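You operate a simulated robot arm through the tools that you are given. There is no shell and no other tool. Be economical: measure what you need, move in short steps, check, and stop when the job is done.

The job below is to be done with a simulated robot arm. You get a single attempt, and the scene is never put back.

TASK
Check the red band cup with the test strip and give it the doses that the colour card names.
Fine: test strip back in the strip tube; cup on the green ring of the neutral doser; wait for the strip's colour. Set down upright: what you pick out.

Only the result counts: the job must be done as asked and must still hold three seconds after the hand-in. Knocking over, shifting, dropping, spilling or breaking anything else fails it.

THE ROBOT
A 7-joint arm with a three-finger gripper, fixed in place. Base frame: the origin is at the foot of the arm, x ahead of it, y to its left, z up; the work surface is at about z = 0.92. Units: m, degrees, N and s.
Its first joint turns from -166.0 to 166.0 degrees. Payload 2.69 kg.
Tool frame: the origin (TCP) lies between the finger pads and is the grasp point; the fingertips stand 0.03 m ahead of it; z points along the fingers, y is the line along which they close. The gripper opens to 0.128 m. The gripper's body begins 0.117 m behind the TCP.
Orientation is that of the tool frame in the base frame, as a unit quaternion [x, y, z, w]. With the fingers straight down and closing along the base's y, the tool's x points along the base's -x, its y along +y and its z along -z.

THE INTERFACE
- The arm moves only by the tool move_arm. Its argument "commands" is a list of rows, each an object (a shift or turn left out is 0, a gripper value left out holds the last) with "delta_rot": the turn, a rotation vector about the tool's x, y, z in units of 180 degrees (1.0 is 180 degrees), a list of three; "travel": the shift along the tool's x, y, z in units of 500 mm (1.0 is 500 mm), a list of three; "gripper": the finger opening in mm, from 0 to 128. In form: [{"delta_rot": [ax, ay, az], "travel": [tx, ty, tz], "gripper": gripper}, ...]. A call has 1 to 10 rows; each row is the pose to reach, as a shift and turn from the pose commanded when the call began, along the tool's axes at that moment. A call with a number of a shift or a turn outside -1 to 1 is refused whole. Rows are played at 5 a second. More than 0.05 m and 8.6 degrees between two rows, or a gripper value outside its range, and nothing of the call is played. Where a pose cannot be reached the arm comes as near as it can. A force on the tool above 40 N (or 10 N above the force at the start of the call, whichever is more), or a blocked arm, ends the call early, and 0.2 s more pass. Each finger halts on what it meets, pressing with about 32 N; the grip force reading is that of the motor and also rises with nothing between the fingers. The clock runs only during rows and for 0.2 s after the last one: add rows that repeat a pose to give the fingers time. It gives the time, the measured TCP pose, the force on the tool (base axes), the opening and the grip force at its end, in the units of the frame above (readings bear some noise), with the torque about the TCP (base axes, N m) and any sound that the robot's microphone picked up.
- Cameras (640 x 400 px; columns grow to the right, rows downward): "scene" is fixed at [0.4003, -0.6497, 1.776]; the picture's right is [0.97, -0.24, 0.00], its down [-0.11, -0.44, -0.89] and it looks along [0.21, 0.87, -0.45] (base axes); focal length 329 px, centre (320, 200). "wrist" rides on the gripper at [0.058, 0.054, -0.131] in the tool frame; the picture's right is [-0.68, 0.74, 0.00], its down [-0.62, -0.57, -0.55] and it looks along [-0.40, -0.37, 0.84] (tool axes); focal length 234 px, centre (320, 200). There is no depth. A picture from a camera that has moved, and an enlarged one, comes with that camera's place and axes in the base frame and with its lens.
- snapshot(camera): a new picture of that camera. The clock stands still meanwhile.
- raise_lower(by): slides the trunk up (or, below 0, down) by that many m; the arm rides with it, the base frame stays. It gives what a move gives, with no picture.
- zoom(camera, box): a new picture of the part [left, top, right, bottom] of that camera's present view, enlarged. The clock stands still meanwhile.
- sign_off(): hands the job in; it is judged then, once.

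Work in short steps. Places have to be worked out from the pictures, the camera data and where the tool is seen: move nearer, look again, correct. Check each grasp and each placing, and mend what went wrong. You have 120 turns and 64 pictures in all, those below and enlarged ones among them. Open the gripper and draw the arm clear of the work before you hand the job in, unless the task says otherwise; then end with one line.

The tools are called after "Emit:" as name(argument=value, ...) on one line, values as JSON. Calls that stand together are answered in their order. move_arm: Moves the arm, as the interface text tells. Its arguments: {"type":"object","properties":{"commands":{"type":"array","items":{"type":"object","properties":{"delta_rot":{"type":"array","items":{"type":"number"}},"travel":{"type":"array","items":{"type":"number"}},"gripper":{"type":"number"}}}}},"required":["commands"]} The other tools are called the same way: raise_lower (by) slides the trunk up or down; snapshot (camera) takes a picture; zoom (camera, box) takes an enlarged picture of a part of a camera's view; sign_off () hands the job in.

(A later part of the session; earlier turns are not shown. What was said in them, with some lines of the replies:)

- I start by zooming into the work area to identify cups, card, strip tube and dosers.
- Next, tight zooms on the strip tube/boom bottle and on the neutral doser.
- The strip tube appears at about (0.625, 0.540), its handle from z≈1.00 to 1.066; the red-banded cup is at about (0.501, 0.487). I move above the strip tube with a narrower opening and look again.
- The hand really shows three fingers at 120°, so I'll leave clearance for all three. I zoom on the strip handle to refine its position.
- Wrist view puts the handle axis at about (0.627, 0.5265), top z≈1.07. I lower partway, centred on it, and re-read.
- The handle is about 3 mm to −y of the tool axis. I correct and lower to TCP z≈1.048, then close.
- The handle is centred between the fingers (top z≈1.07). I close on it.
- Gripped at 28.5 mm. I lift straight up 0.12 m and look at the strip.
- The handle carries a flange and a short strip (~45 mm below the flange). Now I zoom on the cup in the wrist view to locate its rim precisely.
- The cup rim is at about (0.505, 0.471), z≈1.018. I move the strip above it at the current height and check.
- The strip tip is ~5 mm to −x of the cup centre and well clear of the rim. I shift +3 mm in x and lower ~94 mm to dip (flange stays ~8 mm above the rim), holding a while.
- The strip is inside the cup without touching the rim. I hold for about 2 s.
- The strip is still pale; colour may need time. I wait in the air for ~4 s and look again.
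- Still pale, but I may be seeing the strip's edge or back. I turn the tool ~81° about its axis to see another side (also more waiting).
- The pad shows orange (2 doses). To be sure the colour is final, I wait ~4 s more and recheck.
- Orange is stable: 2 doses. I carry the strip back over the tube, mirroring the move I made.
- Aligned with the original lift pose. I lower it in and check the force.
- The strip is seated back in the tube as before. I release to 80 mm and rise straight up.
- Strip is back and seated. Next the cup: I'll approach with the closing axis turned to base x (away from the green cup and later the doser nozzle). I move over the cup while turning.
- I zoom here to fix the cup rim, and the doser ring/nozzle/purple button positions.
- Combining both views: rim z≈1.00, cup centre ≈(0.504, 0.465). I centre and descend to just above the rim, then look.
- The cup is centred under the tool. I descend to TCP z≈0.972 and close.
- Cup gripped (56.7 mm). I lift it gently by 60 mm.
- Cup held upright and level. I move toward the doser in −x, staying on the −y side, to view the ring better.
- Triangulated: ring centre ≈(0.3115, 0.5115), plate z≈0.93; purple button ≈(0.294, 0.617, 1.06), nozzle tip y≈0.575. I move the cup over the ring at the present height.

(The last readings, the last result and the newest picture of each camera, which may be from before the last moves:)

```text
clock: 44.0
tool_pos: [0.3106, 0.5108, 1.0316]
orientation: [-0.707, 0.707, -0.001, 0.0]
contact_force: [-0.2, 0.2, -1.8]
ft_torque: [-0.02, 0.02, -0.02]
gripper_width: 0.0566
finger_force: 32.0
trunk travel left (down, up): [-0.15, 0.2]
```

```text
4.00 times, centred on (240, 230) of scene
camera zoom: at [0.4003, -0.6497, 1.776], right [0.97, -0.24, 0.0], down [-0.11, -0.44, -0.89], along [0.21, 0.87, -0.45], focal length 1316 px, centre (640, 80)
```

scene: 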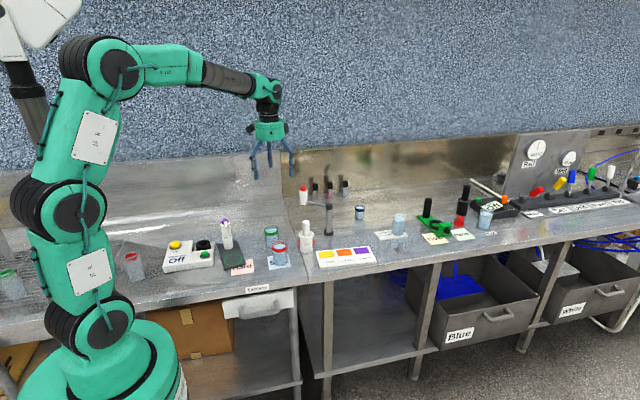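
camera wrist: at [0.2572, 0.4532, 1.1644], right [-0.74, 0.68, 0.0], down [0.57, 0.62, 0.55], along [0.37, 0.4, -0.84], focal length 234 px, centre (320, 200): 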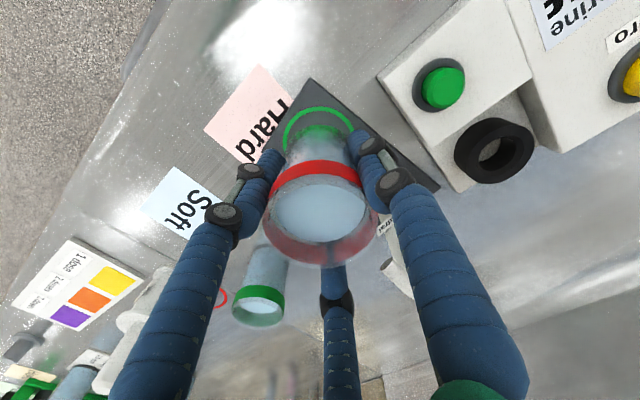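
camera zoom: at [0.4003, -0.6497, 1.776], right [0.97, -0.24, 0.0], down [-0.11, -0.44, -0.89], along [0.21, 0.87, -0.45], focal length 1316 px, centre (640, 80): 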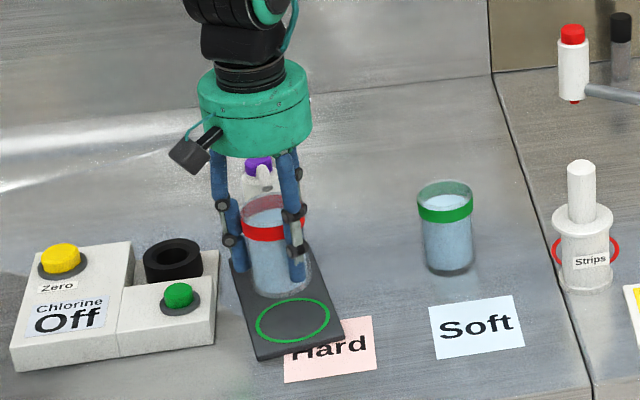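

Projection checks agree (ring centre expected at (290,321), seen at (293,322)). I lower gently to near contact.

Emit:
move_arm(commands=[{"travel": [-0.001, -0.003, 0.02]}, {"travel": [-0.001, -0.003, 0.04]}, {"travel": [-0.001, -0.003, 0.06]}, {"travel": [-0.001, -0.003, 0.075]}, {"travel": [-0.001, -0.003, 0.085]}, {"travel": [-0.001, -0.003, 0.092]}, {"travel": [-0.001, -0.003, 0.092]}])

Emit:
zoom(camera="scene", box=[200, 200, 280, 270])

```text
clock: 45.6
tool_pos: [0.3125, 0.5122, 0.9878]
orientation: [-0.707, 0.707, 0.0, 0.0]
contact_force: [-0.3, 0.6, -0.9]
ft_torque: [0.0, 0.03, 0.01]
gripper_width: 0.0566
finger_force: 32.2
trunk travel left (down, up): [-0.15, 0.2]
```

```text
5.71 times, centred on (240, 235) of scene
camera zoom: at [0.4003, -0.6497, 1.776], right [0.97, -0.24, 0.0], down [-0.11, -0.44, -0.89], along [0.21, 0.87, -0.45], focal length 1880 px, centre (777, 0)
```

zoom: 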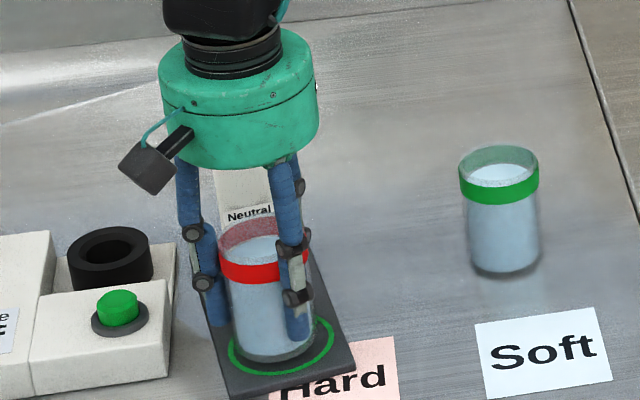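

The cup is just above the ring, centred. I lower 3 mm more and watch the force.

Emit:
move_arm(commands=[{"travel": [0, 0, 0.003]}, {"travel": [0, 0, 0.006]}, {"travel": [0, 0, 0.006]}])

Emit:
move_arm(commands=[{"travel": [0, 0, 0.003]}, {"travel": [0, 0, 0.003]}])

```text
clock: 46.4
tool_pos: [0.3112, 0.512, 0.9848]
orientation: [0.707, -0.707, 0.0, 0.0]
contact_force: [0.3, -0.8, -0.6]
ft_torque: [0.02, 0.02, 0.01]
gripper_width: 0.0568
finger_force: 32.3
trunk travel left (down, up): [-0.15, 0.2]
```

```text
clock: 47.0
tool_pos: [0.3128, 0.5128, 0.9813]
orientation: [-0.707, 0.707, 0.001, 0.0]
contact_force: [0.5, -0.3, -1.8]
ft_torque: [0.0, 0.02, -0.01]
gripper_width: 0.0568
finger_force: 31.9
trunk travel left (down, up): [-0.15, 0.2]
```

No contact yet; two more small steps.

Emit:
move_arm(commands=[{"travel": [0, 0, 0.003]}, {"travel": [0, 0, 0.003]}])

Emit:
move_arm(commands=[{"travel": [0, 0, 0.002]}, {"travel": [0, 0, 0.002]}])

Emit:
zoom(camera="scene", box=[210, 215, 270, 265])

```text
clock: 47.6
tool_pos: [0.3125, 0.5125, 0.9805]
orientation: [0.707, -0.707, 0.0, 0.0]
contact_force: [0.5, 0.3, -1.0]
ft_torque: [0.03, -0.02, 0.02]
gripper_width: 0.0567
finger_force: 31.8
trunk travel left (down, up): [-0.15, 0.2]
```

```text
clock: 48.2
tool_pos: [0.3128, 0.5129, 0.9808]
orientation: [0.707, -0.707, 0.0, 0.0]
contact_force: [-0.5, -0.2, -0.2]
ft_torque: [0.03, 0.02, 0.01]
gripper_width: 0.0568
finger_force: 32.1
trunk travel left (down, up): [-0.15, 0.2]
```

```text
8.00 times, centred on (240, 240) of scene
camera zoom: at [0.4003, -0.6497, 1.776], right [0.97, -0.24, 0.0], down [-0.11, -0.44, -0.89], along [0.21, 0.87, -0.45], focal length 2633 px, centre (960, -120)
```

zoom: 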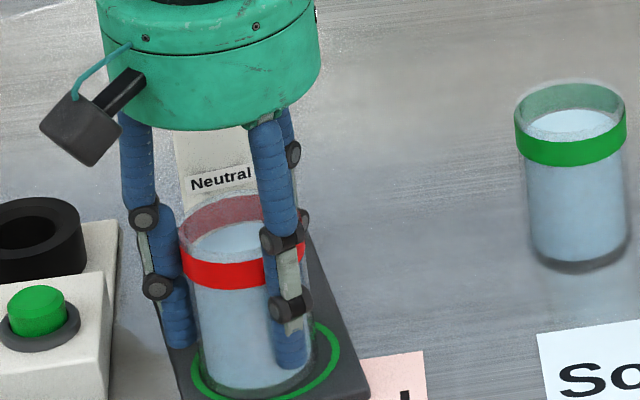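

Weight reading seems to be dropping; I check with two more 1 mm steps.

Emit:
move_arm(commands=[{"travel": [0, 0, 0.002]}, {"travel": [0, 0, 0.002]}, {"travel": [0, 0, 0.002]}])

Emit:
move_arm(commands=[{"travel": [0, 0, 0.002]}, {"travel": [0, 0, 0.002]}, {"travel": [0, 0, 0.002]}])

```text
clock: 49.0
tool_pos: [0.3119, 0.5125, 0.9792]
orientation: [0.707, -0.707, 0.0, -0.001]
contact_force: [0.7, -3.5, 15.4]
ft_torque: [-0.38, 0.08, 0.0]
gripper_width: 0.0568
finger_force: 31.9
trunk travel left (down, up): [-0.15, 0.2]
```

```text
clock: 49.8
tool_pos: [0.3137, 0.5132, 0.9794]
orientation: [0.707, -0.707, -0.001, -0.001]
contact_force: [-5.8, -0.8, 22.1]
ft_torque: [-0.02, 0.23, 0.01]
gripper_width: 0.0567
finger_force: 32.0
trunk travel left (down, up): [-0.15, 0.2]
```

Firm contact. I ease back 1.5 mm, then open slightly and fully release to 90 mm.

Emit:
move_arm(commands=[{"travel": [0, 0, -0.003]}, {"travel": [0, 0, -0.003]}])

Emit:
move_arm(commands=[{"gripper": 59}, {"gripper": 64}, {"gripper": 75}, {"gripper": 85}, {"gripper": 85}])

Emit:
zoom(camera="scene", box=[200, 200, 280, 270])

Emit:
snapshot(camera="wrist")

```text
clock: 50.4
tool_pos: [0.313, 0.5136, 0.9798]
orientation: [0.708, -0.707, 0.0, 0.0]
contact_force: [1.8, 2.2, 8.9]
ft_torque: [0.25, -0.25, -0.03]
gripper_width: 0.0566
finger_force: 31.8
trunk travel left (down, up): [-0.15, 0.2]
```

```text
clock: 51.6
tool_pos: [0.3123, 0.5131, 0.9792]
orientation: [0.707, -0.707, 0.001, 0.0]
contact_force: [0.8, -0.9, 0.0]
ft_torque: [0.01, -0.03, 0.01]
gripper_width: 0.085
finger_force: 0.0
trunk travel left (down, up): [-0.15, 0.2]
```

```text
5.71 times, centred on (240, 235) of scene
camera zoom: at [0.4003, -0.6497, 1.776], right [0.97, -0.24, 0.0], down [-0.11, -0.44, -0.89], along [0.21, 0.87, -0.45], focal length 1880 px, centre (777, 0)
```

zoom: 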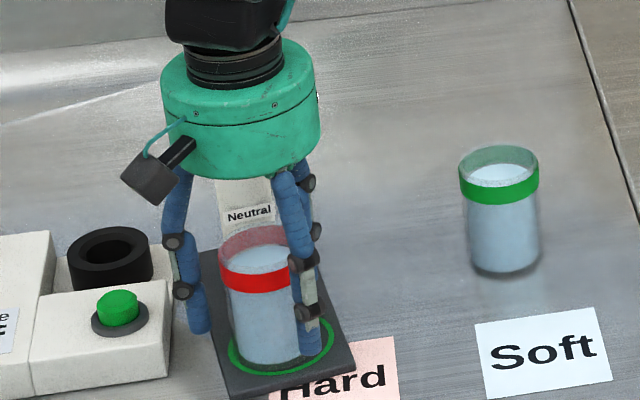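

```text
22 pictures are left
camera wrist: at [0.2592, 0.4543, 1.1112], right [-0.74, 0.68, 0.0], down [0.57, 0.62, 0.55], along [0.37, 0.4, -0.84], focal length 234 px, centre (320, 200)
```

wrist: 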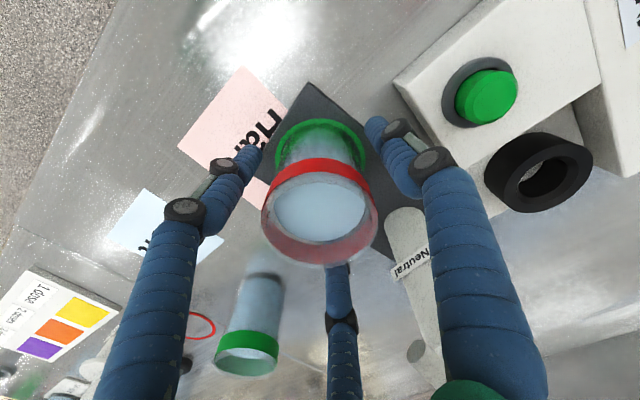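

The cup stands in the ring. I rise straight up to z≈1.18 and look at the doser.

Emit:
move_arm(commands=[{"travel": [0, 0, -0.04]}, {"travel": [0, 0, -0.1]}, {"travel": [0, 0, -0.17]}, {"travel": [0, 0, -0.25]}, {"travel": [0, 0, -0.33]}, {"travel": [0, 0, -0.4]}, {"travel": [0, 0, -0.4]}])

Emit:
snapshot(camera="wrist")

Emit:
zoom(camera="scene", box=[190, 190, 290, 270])

```text
clock: 53.2
tool_pos: [0.3119, 0.5099, 1.1799]
orientation: [-0.707, 0.708, 0.0, 0.001]
contact_force: [-0.5, 1.0, 0.0]
ft_torque: [0.03, -0.05, 0.01]
gripper_width: 0.0852
finger_force: 0.1
trunk travel left (down, up): [-0.15, 0.2]
```

```text
21 pictures are left
camera wrist: at [0.2586, 0.4516, 1.3119], right [-0.74, 0.68, 0.0], down [0.57, 0.62, 0.55], along [0.37, 0.4, -0.84], focal length 234 px, centre (320, 200)
```

wrist: 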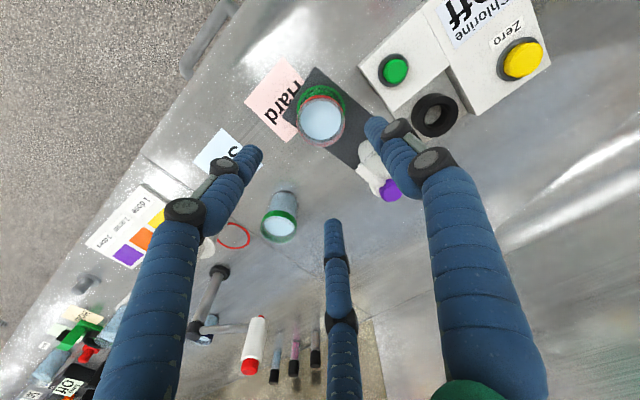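

```text
5.00 times, centred on (240, 230) of scene
camera zoom: at [0.4003, -0.6497, 1.776], right [0.97, -0.24, 0.0], down [-0.11, -0.44, -0.89], along [0.21, 0.87, -0.45], focal length 1645 px, centre (720, 50)
```

zoom: 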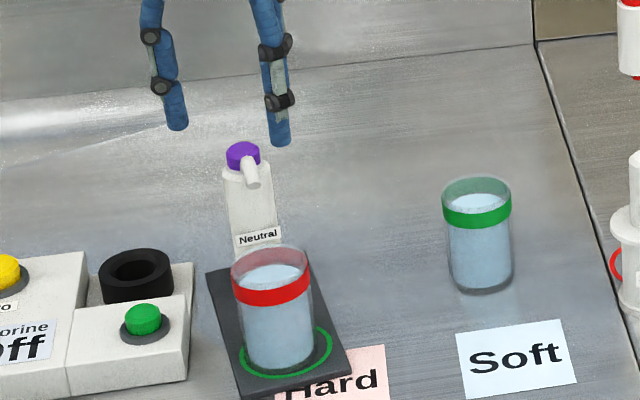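

I zoom in the wrist view to check the cup's centring on the ring and the purple button.

Emit:
zoom(camera="wrist", box=[260, 50, 440, 220])

```text
2.35 times, centred on (350, 135) of wrist
camera zoom: at [0.2586, 0.4516, 1.3119], right [-0.74, 0.68, 0.0], down [0.57, 0.62, 0.55], along [0.37, 0.4, -0.84], focal length 551 px, centre (249, 353)
```

zoom: 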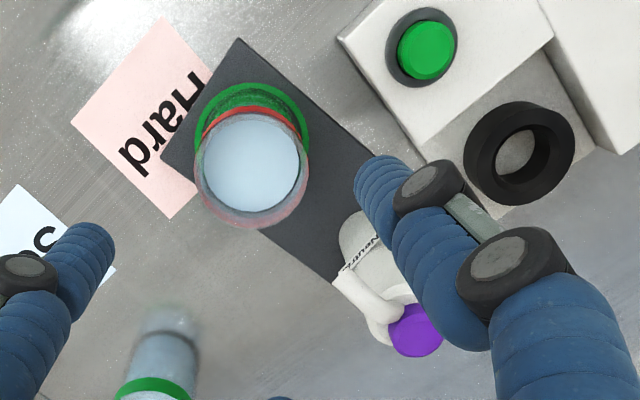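

A tight scene zoom to judge the cup's base relative to the ring.

Emit:
zoom(camera="scene", box=[225, 235, 273, 275])

```text
10.00 times, centred on (249, 255) of scene
camera zoom: at [0.4003, -0.6497, 1.776], right [0.97, -0.24, 0.0], down [-0.11, -0.44, -0.89], along [0.21, 0.87, -0.45], focal length 3291 px, centre (1030, -350)
```

zoom: 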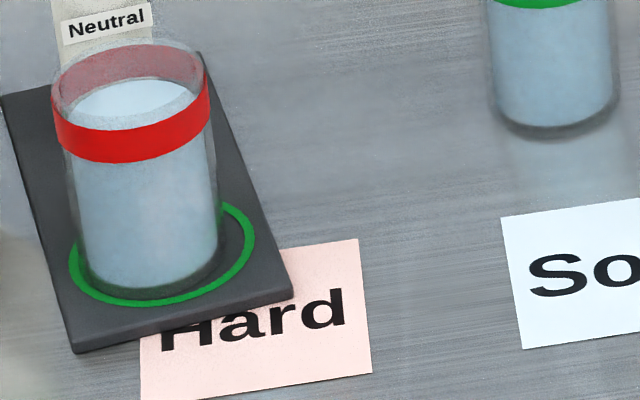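

Cup is well inside the ring (≈3 mm off centre). Now the button at ≈(0.294, 0.620, 1.06): I move above it and close the fingers.

Emit:
move_arm(commands=[{"travel": [-0.05, 0.009, 0], "gripper": 0}, {"travel": [-0.1, 0.018, 0]}, {"travel": [-0.15, 0.027, 0]}, {"travel": [-0.2, 0.036, 0]}, {"travel": [-0.221, 0.038, 0]}, {"travel": [-0.221, 0.038, 0]}])

Emit:
snapshot(camera="wrist")

Emit:
zoom(camera="scene", box=[190, 170, 280, 260])

```text
clock: 54.6
tool_pos: [0.2943, 0.6229, 1.1799]
orientation: [-0.707, 0.707, 0.0, -0.001]
contact_force: [-0.8, 0.7, 0.0]
ft_torque: [-0.01, 0.0, 0.0]
gripper_width: 0.002
finger_force: 31.9
trunk travel left (down, up): [-0.15, 0.2]
```

```text
17 pictures are left
camera wrist: at [0.2405, 0.5636, 1.3127], right [-0.74, 0.68, 0.0], down [0.57, 0.62, 0.55], along [0.37, 0.4, -0.84], focal length 234 px, centre (320, 200)
```

wrist: 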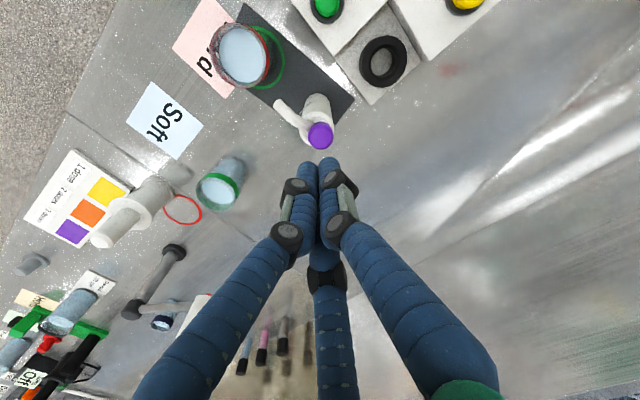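

```text
4.44 times, centred on (235, 215) of scene
camera zoom: at [0.4003, -0.6497, 1.776], right [0.97, -0.24, 0.0], down [-0.11, -0.44, -0.89], along [0.21, 0.87, -0.45], focal length 1463 px, centre (698, 133)
```

zoom: 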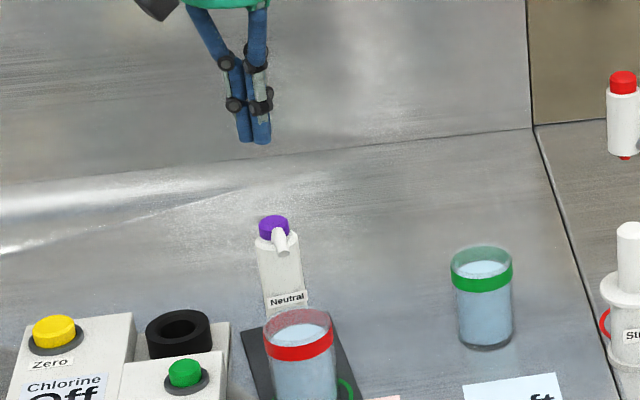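

Aligned over the button. I lower to ~1.105, then step down slowly and watch force/sound.

Emit:
move_arm(commands=[{"travel": [0, 0, 0.05]}, {"travel": [0, 0, 0.1]}, {"travel": [0, 0, 0.14]}, {"travel": [0, 0, 0.15]}, {"travel": [0, 0, 0.15]}])

Emit:
move_arm(commands=[{"travel": [0, 0, 0.004]}, {"travel": [0, 0, 0.008]}, {"travel": [0, 0, 0.012]}, {"travel": [0, 0, 0.012]}])

Emit:
zoom(camera="scene", box=[200, 190, 270, 250])

```text
clock: 55.8
tool_pos: [0.2937, 0.624, 1.1058]
orientation: [-0.707, 0.708, 0.0, 0.0]
contact_force: [0.2, -0.1, -0.2]
ft_torque: [0.0, 0.0, -0.03]
gripper_width: 0.0022
finger_force: 31.6
trunk travel left (down, up): [-0.15, 0.2]
```

```text
clock: 56.8
tool_pos: [0.2936, 0.6237, 1.098]
orientation: [-0.707, 0.707, 0.0, 0.0]
contact_force: [-0.9, 0.0, 0.4]
ft_torque: [0.05, 0.02, 0.02]
gripper_width: 0.0022
finger_force: 30.9
trunk travel left (down, up): [-0.15, 0.2]
```

```text
6.67 times, centred on (235, 220) of scene
camera zoom: at [0.4003, -0.6497, 1.776], right [0.97, -0.24, 0.0], down [-0.11, -0.44, -0.89], along [0.21, 0.87, -0.45], focal length 2194 px, centre (887, 67)
```

zoom: 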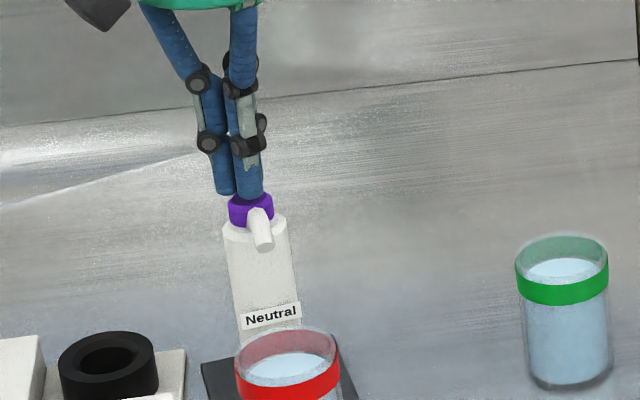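

Fingertips are just above the button, ~5 mm to −x. I shift +4 mm in x and press slowly.

Emit:
move_arm(commands=[{"travel": [0, -0.008, 0]}, {"travel": [0, -0.008, 0.004]}, {"travel": [0, -0.008, 0.008]}, {"travel": [0, -0.008, 0.012]}, {"travel": [0, -0.008, 0.012]}])

```text
clock: 58.0
tool_pos: [0.297, 0.6242, 1.0922]
orientation: [-0.707, 0.707, 0.001, 0.0]
contact_force: [0.1, -0.1, -0.2]
ft_torque: [0.02, 0.01, 0.0]
gripper_width: 0.0019
finger_force: 31.5
trunk travel left (down, up): [-0.15, 0.2]
```

No contact yet; continue in 2 mm rows.

Emit:
move_arm(commands=[{"travel": [0, 0, 0.004]}, {"travel": [0, 0, 0.008]}, {"travel": [0, 0, 0.008]}])

```text
clock: 58.8
tool_pos: [0.2978, 0.6244, 1.0877]
orientation: [-0.707, 0.707, 0.0, 0.0]
contact_force: [0.0, 0.7, 1.6]
ft_torque: [0.01, -0.01, 0.01]
gripper_width: 0.006
finger_force: 31.5
trunk travel left (down, up): [-0.15, 0.2]
```

A slight force and the fingers spread to 6 mm — I check what they touch.

Emit:
zoom(camera="scene", box=[215, 200, 260, 240])

Emit:
zoom(camera="wrist", box=[260, 90, 380, 200])

```text
10.00 times, centred on (238, 220) of scene
camera zoom: at [0.4003, -0.6497, 1.776], right [0.97, -0.24, 0.0], down [-0.11, -0.44, -0.89], along [0.21, 0.87, -0.45], focal length 3291 px, centre (1145, 0)
```

zoom: 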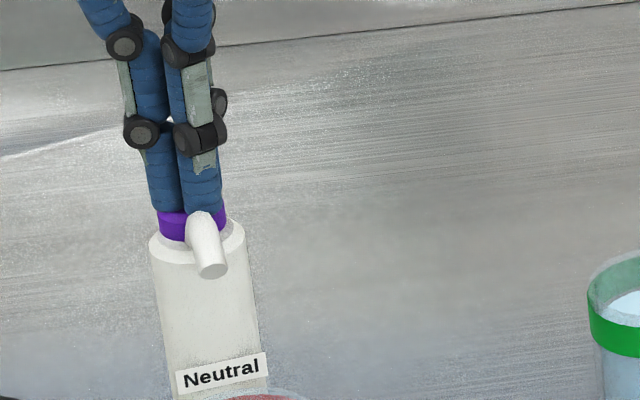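

```text
3.64 times, centred on (320, 145) of wrist
camera zoom: at [0.2438, 0.5649, 1.2208], right [-0.74, 0.68, 0.0], down [0.57, 0.62, 0.55], along [0.37, 0.4, -0.84], focal length 852 px, centre (320, 400)
```

zoom: 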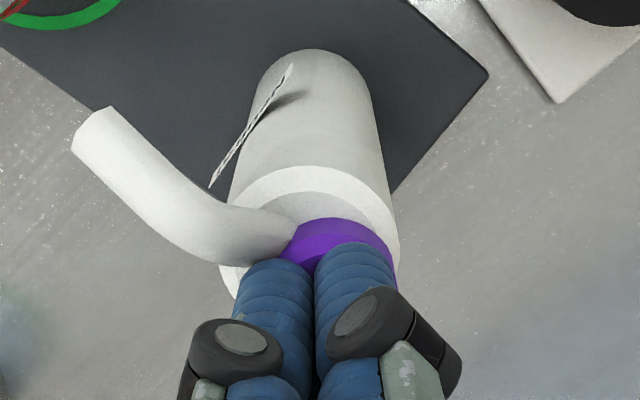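

Fingertips rest on the purple button. I press on in 1–2 mm rows.

Emit:
move_arm(commands=[{"travel": [0, 0, 0.003]}, {"travel": [0, 0, 0.006]}, {"travel": [0, 0, 0.009]}, {"travel": [0, 0, 0.012]}, {"travel": [0, 0, 0.012]}])

```text
clock: 60.0
tool_pos: [0.2985, 0.6233, 1.084]
orientation: [0.708, -0.707, -0.001, -0.001]
contact_force: [4.4, 6.8, 16.2]
ft_torque: [0.08, -0.06, 0.0]
gripper_width: 0.006
finger_force: 31.3
trunk travel left (down, up): [-0.15, 0.2]
heard: click
```

Heard a click at ~16 N: dose one. I raise 12 mm to let the button come back and look.

Emit:
move_arm(commands=[{"travel": [0, 0, -0.008]}, {"travel": [0, 0, -0.016]}, {"travel": [0, 0, -0.024]}, {"travel": [0, 0, -0.03]}, {"travel": [0, 0, -0.03]}])

Emit:
zoom(camera="scene", box=[205, 195, 275, 265])

```text
clock: 61.2
tool_pos: [0.2977, 0.6219, 1.0964]
orientation: [0.707, -0.707, 0.001, 0.0]
contact_force: [0.3, 0.4, 1.0]
ft_torque: [0.03, -0.01, 0.05]
gripper_width: 0.002
finger_force: 31.1
trunk travel left (down, up): [-0.15, 0.2]
```

```text
5.71 times, centred on (240, 230) of scene
camera zoom: at [0.4003, -0.6497, 1.776], right [0.97, -0.24, 0.0], down [-0.11, -0.44, -0.89], along [0.21, 0.87, -0.45], focal length 1880 px, centre (777, 29)
```

zoom: 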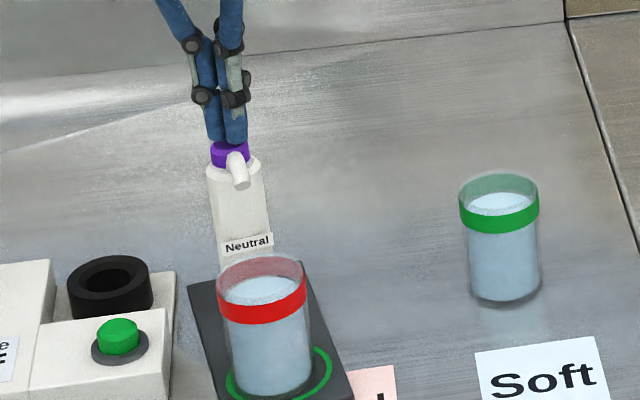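

The button sprang back. Second press with the same stroke.

Emit:
move_arm(commands=[{"travel": [0, 0, 0.008]}, {"travel": [0, 0, 0.014]}, {"travel": [0, 0, 0.02]}, {"travel": [0, 0, 0.024]}, {"travel": [0, 0, 0.027]}, {"travel": [0, 0, 0.03]}, {"travel": [0, 0, 0.03]}])

```text
clock: 62.8
tool_pos: [0.2987, 0.6232, 1.0839]
orientation: [0.708, -0.707, 0.0, -0.001]
contact_force: [-2.4, -1.8, 12.5]
ft_torque: [-0.07, 0.12, 0.0]
gripper_width: 0.0062
finger_force: 31.0
trunk travel left (down, up): [-0.15, 0.2]
heard: click
```

Second click: two doses given. I rise straight up and draw clear toward +x, then inspect.

Emit:
move_arm(commands=[{"travel": [0, 0, -0.02]}, {"travel": [0, 0, -0.06]}, {"travel": [0, 0, -0.12]}, {"travel": [0, 0, -0.2]}, {"travel": [0, 0, -0.28]}, {"travel": [0, 0, -0.36]}, {"travel": [0, 0, -0.42]}, {"travel": [0, 0, -0.42]}])

Emit:
move_arm(commands=[{"travel": [0.06, -0.06, 0], "gripper": 60}, {"travel": [0.1, -0.12, 0]}, {"travel": [0.15, -0.18, 0]}, {"travel": [0.2, -0.24, 0]}, {"travel": [0.2, -0.24, 0]}])

Emit:
snapshot(camera="scene")

Emit:
zoom(camera="scene", box=[200, 190, 350, 280])

Emit:
snapshot(camera="wrist")

```text
clock: 64.6
tool_pos: [0.2979, 0.6232, 1.2927]
orientation: [-0.707, 0.708, -0.001, 0.0]
contact_force: [-0.4, 0.3, 0.2]
ft_torque: [0.0, -0.02, -0.01]
gripper_width: 0.0021
finger_force: 31.7
trunk travel left (down, up): [-0.15, 0.2]
```

```text
clock: 65.8
tool_pos: [0.4195, 0.5241, 1.2914]
orientation: [-0.707, 0.708, 0.001, -0.001]
contact_force: [0.4, 0.2, -0.8]
ft_torque: [0.0, 0.06, -0.04]
gripper_width: 0.0601
finger_force: 0.0
trunk travel left (down, up): [-0.15, 0.2]
```

```text
11 pictures are left
```

scene: 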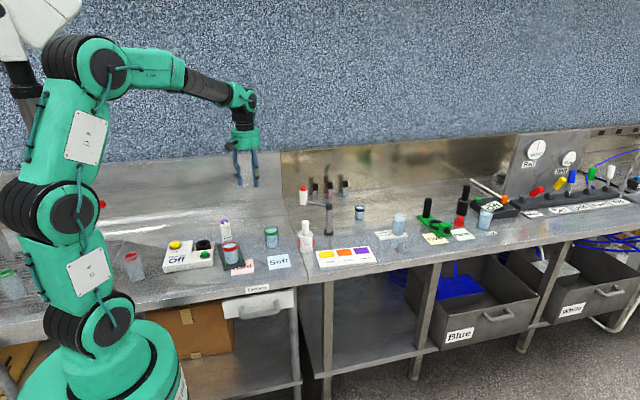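

```text
4.27 times, centred on (275, 235) of scene
camera zoom: at [0.4003, -0.6497, 1.776], right [0.97, -0.24, 0.0], down [-0.11, -0.44, -0.89], along [0.21, 0.87, -0.45], focal length 1404 px, centre (512, 51)
```

zoom: 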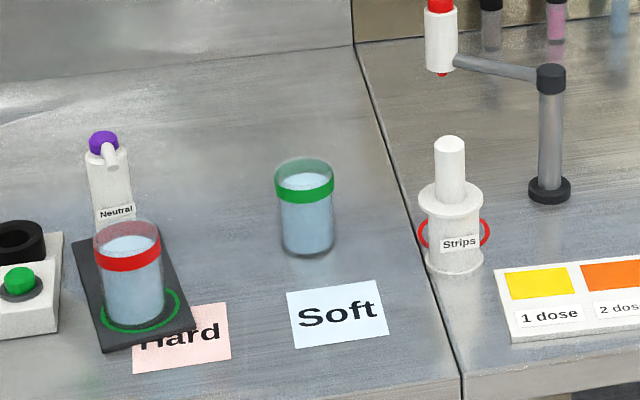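

```text
9 pictures are left
camera wrist: at [0.3655, 0.4654, 1.4235], right [-0.74, 0.68, 0.0], down [0.57, 0.62, 0.55], along [0.37, 0.4, -0.84], focal length 234 px, centre (320, 200)
```

wrist: 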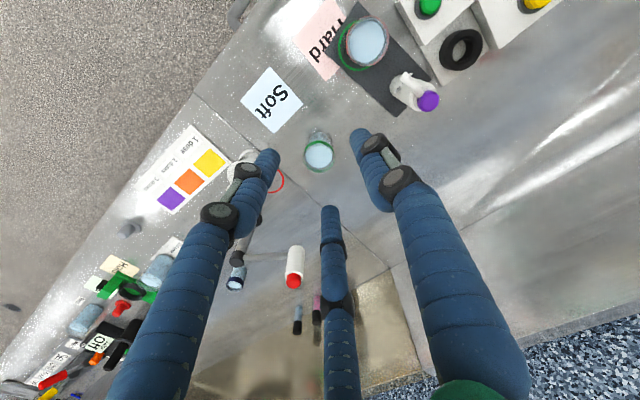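

Everything is upright and where it should be: the strip is seated in its tube, the cup is on the green ring, the doser hasn't moved, and the arm is clear with the gripper open. I hand the job in.

Emit:
sign_off()

```text
The job is handed in.
```

I tested the red band cup: the strip turned orange (2 doses on the card), so I put the strip back in its tube, set the cup on the neutral doser's green ring and pressed the doser twice, hearing one click each time.
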